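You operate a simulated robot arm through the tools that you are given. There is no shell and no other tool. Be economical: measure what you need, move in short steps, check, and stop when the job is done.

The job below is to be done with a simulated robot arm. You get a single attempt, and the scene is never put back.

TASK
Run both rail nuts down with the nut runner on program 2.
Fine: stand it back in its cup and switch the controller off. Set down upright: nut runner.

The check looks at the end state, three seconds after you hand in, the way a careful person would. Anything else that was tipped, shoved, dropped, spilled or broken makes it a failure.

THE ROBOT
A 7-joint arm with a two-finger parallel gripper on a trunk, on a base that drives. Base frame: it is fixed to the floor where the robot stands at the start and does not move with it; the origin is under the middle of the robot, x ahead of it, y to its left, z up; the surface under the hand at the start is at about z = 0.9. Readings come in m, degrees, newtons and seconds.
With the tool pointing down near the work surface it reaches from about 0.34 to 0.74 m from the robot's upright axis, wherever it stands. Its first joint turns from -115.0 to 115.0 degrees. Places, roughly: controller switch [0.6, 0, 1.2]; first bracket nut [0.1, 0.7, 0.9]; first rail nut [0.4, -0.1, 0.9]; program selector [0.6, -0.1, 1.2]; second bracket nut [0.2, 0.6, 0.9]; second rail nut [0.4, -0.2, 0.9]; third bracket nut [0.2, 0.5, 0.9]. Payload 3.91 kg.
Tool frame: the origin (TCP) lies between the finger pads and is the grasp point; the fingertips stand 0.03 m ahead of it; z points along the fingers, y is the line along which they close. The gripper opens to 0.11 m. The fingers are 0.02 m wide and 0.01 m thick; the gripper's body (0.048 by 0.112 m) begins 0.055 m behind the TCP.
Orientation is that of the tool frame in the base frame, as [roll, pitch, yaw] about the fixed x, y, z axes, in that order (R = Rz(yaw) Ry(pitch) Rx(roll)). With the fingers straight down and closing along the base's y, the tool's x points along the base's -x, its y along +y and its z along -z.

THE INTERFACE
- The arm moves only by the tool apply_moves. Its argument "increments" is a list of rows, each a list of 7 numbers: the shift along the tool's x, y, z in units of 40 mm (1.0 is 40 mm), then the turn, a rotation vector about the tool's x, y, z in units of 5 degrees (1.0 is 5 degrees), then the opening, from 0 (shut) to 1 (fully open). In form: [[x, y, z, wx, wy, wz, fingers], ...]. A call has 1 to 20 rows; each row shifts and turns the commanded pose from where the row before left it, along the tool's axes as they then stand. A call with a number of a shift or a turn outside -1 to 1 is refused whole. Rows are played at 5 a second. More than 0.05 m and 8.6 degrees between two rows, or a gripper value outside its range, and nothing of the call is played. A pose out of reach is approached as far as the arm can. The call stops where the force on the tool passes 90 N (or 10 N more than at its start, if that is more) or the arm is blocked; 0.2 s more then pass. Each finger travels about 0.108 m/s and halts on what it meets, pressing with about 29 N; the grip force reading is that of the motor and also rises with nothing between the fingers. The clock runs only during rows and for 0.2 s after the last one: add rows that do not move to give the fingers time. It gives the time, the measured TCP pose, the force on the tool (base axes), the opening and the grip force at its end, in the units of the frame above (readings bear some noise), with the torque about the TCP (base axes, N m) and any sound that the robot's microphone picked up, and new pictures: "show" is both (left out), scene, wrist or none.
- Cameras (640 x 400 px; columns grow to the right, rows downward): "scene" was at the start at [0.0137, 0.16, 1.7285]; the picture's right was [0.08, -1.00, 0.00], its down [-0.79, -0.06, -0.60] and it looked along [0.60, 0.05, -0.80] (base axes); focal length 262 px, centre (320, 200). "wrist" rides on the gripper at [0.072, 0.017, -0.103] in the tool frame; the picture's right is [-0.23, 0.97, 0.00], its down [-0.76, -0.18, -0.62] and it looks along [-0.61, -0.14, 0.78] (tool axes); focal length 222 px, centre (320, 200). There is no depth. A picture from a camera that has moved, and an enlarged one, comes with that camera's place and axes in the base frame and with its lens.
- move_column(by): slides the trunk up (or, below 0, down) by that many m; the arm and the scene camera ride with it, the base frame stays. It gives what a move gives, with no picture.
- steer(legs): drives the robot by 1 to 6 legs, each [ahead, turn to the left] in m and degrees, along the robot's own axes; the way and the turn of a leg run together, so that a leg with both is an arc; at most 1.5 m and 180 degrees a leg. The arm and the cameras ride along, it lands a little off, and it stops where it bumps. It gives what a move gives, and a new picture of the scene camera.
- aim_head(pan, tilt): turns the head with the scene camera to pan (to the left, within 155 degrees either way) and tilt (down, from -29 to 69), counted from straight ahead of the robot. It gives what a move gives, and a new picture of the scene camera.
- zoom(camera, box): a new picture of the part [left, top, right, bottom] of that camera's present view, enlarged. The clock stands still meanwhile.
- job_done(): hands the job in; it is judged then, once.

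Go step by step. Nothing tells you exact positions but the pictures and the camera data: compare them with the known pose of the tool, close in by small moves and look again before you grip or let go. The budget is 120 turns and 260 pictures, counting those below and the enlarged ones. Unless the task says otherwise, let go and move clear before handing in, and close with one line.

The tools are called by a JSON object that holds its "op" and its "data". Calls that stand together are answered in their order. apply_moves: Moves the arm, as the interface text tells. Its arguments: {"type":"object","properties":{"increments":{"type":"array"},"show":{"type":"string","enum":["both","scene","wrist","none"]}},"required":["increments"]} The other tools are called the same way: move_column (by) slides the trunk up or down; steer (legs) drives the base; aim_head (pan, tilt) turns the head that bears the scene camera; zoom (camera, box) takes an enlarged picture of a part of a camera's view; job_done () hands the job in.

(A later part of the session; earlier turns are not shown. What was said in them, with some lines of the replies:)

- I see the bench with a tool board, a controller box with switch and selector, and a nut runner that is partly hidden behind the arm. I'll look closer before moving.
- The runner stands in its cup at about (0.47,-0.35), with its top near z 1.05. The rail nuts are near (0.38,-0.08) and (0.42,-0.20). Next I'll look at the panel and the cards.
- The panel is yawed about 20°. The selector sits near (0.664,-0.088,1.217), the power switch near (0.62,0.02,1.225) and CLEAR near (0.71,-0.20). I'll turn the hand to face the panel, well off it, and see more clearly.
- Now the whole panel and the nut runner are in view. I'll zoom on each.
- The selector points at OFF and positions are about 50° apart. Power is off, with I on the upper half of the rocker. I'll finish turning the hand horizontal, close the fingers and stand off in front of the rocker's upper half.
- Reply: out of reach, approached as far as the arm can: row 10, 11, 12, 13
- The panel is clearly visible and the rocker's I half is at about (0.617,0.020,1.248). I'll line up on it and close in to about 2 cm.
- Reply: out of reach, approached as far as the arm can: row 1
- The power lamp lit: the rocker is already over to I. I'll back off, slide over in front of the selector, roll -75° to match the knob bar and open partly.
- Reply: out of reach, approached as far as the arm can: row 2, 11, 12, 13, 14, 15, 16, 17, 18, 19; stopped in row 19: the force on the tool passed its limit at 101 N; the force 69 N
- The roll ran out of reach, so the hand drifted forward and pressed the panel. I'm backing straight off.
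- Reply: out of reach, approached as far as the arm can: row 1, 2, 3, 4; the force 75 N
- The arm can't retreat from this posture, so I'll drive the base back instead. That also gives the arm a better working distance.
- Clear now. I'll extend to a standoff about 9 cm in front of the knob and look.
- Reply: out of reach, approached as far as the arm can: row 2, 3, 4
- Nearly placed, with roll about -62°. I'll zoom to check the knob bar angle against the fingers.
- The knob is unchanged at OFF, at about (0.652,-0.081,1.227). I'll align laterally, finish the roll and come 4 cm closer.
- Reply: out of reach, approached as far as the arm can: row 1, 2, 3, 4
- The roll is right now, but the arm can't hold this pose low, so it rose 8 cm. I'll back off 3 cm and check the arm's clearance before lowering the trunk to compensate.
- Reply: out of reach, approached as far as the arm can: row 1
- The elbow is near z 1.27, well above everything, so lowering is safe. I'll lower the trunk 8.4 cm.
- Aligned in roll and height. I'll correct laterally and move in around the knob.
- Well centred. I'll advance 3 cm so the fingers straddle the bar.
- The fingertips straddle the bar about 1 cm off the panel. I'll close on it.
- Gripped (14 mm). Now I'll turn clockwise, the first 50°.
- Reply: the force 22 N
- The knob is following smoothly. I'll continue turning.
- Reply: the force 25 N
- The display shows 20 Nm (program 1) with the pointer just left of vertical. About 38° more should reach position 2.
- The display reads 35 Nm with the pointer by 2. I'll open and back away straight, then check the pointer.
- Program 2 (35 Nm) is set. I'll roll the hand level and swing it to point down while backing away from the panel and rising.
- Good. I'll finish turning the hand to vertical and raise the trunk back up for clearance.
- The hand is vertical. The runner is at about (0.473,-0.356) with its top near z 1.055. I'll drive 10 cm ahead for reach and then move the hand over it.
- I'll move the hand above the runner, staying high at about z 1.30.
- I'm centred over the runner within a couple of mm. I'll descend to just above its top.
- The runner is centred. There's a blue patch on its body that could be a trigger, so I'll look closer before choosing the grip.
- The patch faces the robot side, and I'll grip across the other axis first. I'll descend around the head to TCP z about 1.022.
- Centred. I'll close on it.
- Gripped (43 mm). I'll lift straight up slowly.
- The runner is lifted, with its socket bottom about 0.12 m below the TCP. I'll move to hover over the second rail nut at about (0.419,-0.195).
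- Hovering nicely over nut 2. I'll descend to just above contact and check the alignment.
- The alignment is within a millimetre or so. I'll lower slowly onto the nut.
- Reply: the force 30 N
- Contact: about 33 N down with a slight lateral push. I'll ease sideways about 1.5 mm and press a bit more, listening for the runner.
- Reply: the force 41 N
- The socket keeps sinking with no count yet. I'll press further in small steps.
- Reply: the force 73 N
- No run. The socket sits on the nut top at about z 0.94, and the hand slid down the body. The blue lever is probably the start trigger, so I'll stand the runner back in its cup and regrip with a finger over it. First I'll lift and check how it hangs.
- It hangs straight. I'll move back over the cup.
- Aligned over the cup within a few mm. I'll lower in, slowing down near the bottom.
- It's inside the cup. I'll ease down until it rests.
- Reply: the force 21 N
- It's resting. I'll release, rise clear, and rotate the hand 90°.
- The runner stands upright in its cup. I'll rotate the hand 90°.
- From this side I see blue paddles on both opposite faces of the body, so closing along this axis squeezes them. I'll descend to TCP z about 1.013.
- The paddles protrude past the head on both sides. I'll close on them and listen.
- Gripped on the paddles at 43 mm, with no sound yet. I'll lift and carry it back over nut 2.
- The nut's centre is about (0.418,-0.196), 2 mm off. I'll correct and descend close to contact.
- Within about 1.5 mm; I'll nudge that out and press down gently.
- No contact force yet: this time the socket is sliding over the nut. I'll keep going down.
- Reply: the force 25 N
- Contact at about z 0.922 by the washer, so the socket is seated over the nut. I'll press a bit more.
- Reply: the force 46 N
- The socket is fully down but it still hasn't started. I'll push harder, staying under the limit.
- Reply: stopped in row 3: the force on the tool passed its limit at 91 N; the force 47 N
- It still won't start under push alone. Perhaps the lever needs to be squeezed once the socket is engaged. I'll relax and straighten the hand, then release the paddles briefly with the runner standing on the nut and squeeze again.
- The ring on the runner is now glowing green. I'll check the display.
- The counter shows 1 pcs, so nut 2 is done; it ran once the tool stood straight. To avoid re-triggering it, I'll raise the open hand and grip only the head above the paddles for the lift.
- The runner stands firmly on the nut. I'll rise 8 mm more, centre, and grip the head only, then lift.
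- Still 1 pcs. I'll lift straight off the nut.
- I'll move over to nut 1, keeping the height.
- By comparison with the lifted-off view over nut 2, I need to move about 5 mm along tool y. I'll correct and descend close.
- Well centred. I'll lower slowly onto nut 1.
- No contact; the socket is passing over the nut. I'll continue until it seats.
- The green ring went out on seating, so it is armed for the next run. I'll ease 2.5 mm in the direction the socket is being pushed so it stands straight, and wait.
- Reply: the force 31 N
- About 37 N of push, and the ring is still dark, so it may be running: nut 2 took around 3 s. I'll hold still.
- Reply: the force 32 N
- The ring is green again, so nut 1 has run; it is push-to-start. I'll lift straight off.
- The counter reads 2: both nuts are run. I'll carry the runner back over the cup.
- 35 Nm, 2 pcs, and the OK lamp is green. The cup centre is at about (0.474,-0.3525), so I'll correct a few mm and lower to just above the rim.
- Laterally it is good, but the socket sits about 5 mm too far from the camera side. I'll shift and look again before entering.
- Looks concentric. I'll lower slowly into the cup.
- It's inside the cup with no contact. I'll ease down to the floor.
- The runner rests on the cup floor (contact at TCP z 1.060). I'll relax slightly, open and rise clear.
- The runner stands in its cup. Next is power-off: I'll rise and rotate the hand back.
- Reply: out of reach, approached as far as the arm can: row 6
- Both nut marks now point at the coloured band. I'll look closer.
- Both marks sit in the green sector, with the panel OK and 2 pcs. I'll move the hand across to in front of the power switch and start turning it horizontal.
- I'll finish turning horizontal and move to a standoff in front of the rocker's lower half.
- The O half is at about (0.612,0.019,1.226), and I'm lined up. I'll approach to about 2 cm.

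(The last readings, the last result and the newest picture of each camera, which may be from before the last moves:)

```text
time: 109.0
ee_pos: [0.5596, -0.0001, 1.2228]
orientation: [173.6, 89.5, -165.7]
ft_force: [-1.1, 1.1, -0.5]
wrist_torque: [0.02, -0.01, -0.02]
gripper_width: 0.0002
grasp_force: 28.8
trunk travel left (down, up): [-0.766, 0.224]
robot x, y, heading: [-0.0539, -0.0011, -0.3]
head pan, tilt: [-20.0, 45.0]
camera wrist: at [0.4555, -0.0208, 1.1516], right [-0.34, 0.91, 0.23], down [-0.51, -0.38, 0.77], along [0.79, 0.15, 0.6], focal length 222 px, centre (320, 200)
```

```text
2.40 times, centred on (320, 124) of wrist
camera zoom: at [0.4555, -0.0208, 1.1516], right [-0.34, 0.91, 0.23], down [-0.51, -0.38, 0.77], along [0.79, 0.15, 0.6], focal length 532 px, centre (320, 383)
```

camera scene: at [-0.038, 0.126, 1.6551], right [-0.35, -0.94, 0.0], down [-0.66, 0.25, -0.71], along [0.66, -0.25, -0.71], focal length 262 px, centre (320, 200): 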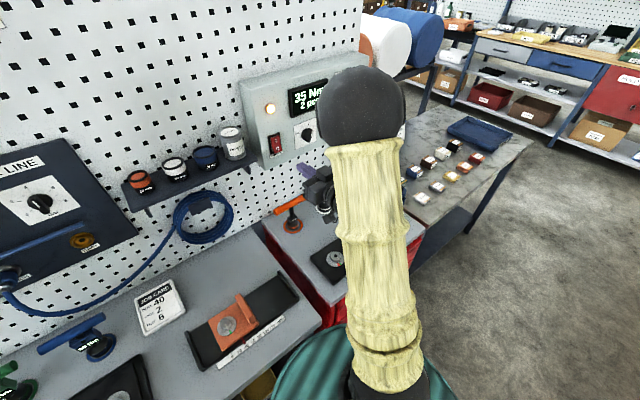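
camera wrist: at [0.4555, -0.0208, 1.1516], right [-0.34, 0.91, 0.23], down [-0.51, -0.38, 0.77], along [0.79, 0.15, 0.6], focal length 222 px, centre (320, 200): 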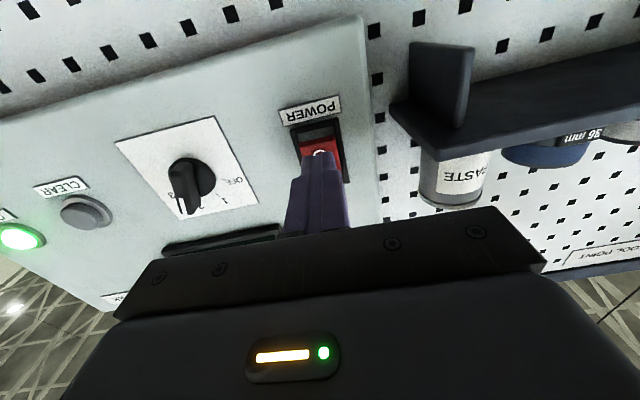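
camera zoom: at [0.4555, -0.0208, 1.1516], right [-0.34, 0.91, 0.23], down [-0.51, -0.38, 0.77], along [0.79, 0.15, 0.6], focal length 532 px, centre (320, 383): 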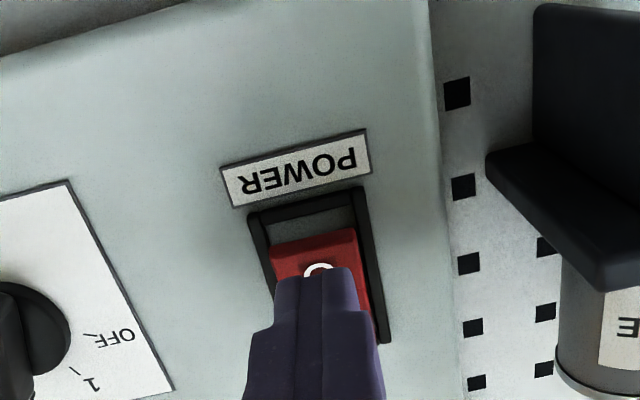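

The tip is right over O. I'll lower 3 mm and press in small steps.

{"op": "apply_moves", "data": {"increments": [[0.08, 0.02, 0.2, 0, 0, 0, 0], [0, 0, 0.2, 0, 0, 0, 0], [0, 0, 0.2, 0, 0, 0, 0], [0, 0, 0.1, 0, 0, 0, 0], [0, 0, 0, 0, 0, 0, 0]], "show": "both"}}

{"op": "zoom", "data": {"camera": "scene", "box": [225, 50, 385, 180]}}

```text
time: 110.2
ee_pos: [0.5811, 0.008, 1.2203]
orientation: [173.2, 89.3, -166.4]
ft_force: [-48.4, -7.2, -7.8]
wrist_torque: [-0.11, -0.28, 0.0]
gripper_width: 0.0002
grasp_force: 29.0
trunk travel left (down, up): [-0.766, 0.224]
robot x, y, heading: [-0.0531, -0.0014, -0.1]
head pan, tilt: [-20.0, 45.0]
camera scene: at [-0.0465, 0.1245, 1.6552], right [-0.35, -0.94, 0.0], down [-0.66, 0.25, -0.71], along [0.67, -0.25, -0.7], focal length 262 px, centre (320, 200)
camera wrist: at [0.4773, -0.0123, 1.1489], right [-0.34, 0.91, 0.23], down [-0.51, -0.38, 0.77], along [0.79, 0.14, 0.6], focal length 222 px, centre (320, 200)
```

scene: 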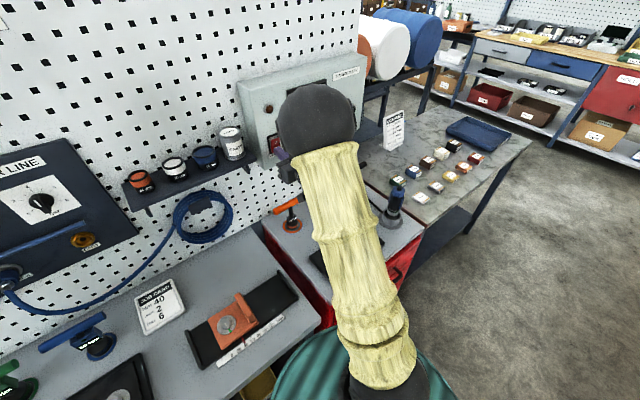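
wrist: 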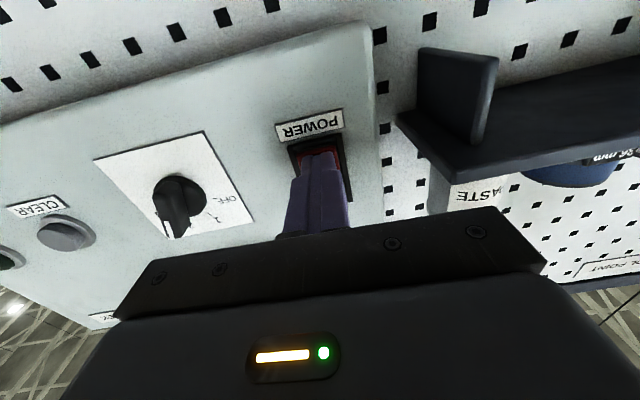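

```text
3.08 times, centred on (305, 115) of scene
camera zoom: at [-0.0465, 0.1245, 1.6552], right [-0.35, -0.94, 0.0], down [-0.66, 0.25, -0.71], along [0.67, -0.25, -0.7], focal length 806 px, centre (366, 462)
```

zoom: 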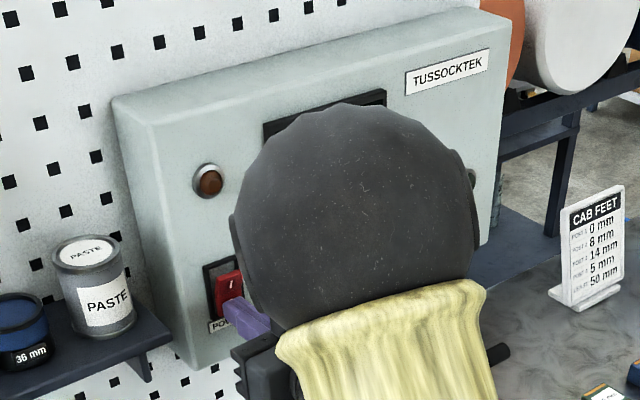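

The power lamp is out, so the controller is off. I'll back straight away and check everything.

{"op": "apply_moves", "data": {"increments": [[0, 0, -0.7, 0, 0, 0, 0], [0, 0, -0.8, 0, 0, 0, 0], [0, 0, -0.8, 0, 0, 0, 0], [0, 0, 0, 0, 0, 0, 0]], "show": "both"}}

{"op": "zoom", "data": {"camera": "wrist", "box": [40, 40, 400, 260]}}

{"op": "zoom", "data": {"camera": "scene", "box": [225, 50, 425, 300]}}

```text
time: 111.2
ee_pos: [0.5046, -0.0223, 1.2203]
orientation: [175.4, 89.3, -164.0]
ft_force: [-0.7, -0.4, 0.4]
wrist_torque: [0.02, -0.04, 0.03]
gripper_width: 0.0
grasp_force: 28.6
trunk travel left (down, up): [-0.766, 0.224]
robot x, y, heading: [-0.0535, 0.0011, -0.8]
head pan, tilt: [-20.0, 45.0]
camera scene: at [-0.0338, 0.1265, 1.655], right [-0.35, -0.94, 0.0], down [-0.66, 0.25, -0.71], along [0.66, -0.25, -0.71], focal length 262 px, centre (320, 200)
camera wrist: at [0.4013, -0.0434, 1.1488], right [-0.34, 0.91, 0.23], down [-0.51, -0.38, 0.77], along [0.79, 0.14, 0.6], focal length 222 px, centre (320, 200)
```

scene: 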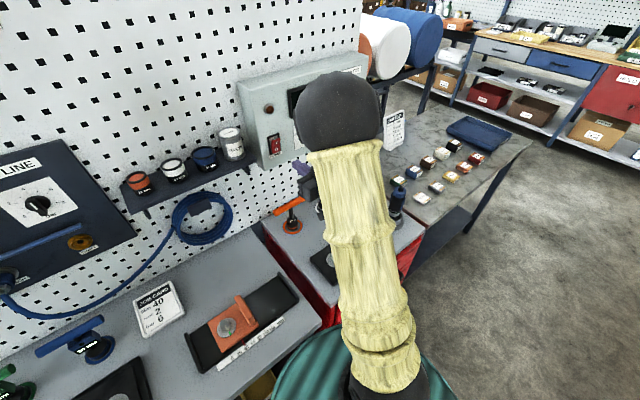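
wrist: 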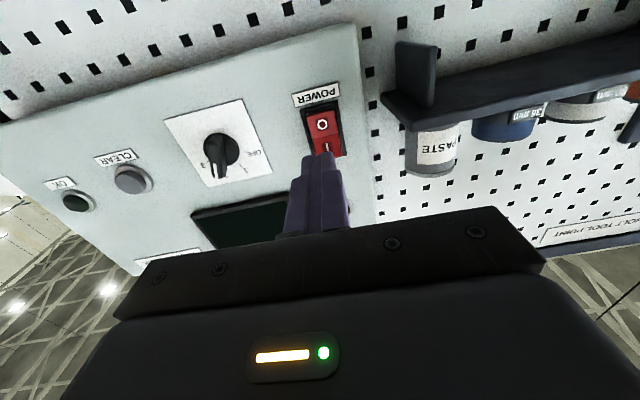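

```text
1.78 times, centred on (220, 150) of wrist
camera zoom: at [0.4013, -0.0434, 1.1488], right [-0.34, 0.91, 0.23], down [-0.51, -0.38, 0.77], along [0.79, 0.14, 0.6], focal length 395 px, centre (498, 289)
```

zoom: 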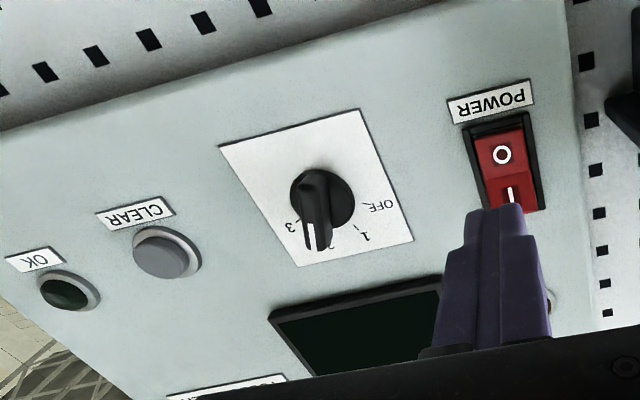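

```text
1.60 times, centred on (325, 175) of scene
camera zoom: at [-0.0338, 0.1265, 1.655], right [-0.35, -0.94, 0.0], down [-0.66, 0.25, -0.71], along [0.66, -0.25, -0.71], focal length 419 px, centre (312, 240)
```

zoom: 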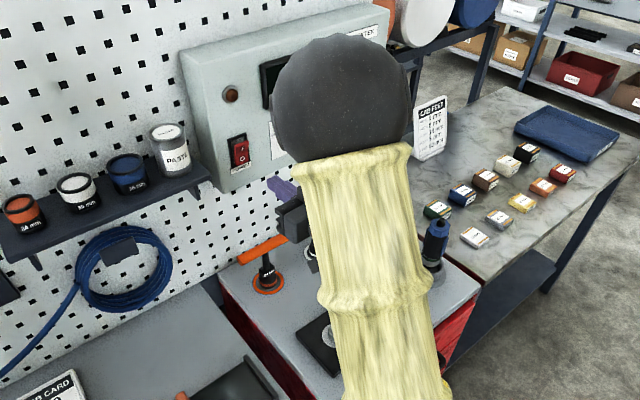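

The controller is off with the display dark, the runner stands upright in its cup, and nothing else has moved. Handing in.

{"op": "job_done", "data": {}}

```text
The job is handed in.
```

Both rail nuts were run down on program 2 (35 Nm; the counter read 2 pcs and the OK lamp was lit). The nut runner stands upright in its cup, and the controller is switched off.
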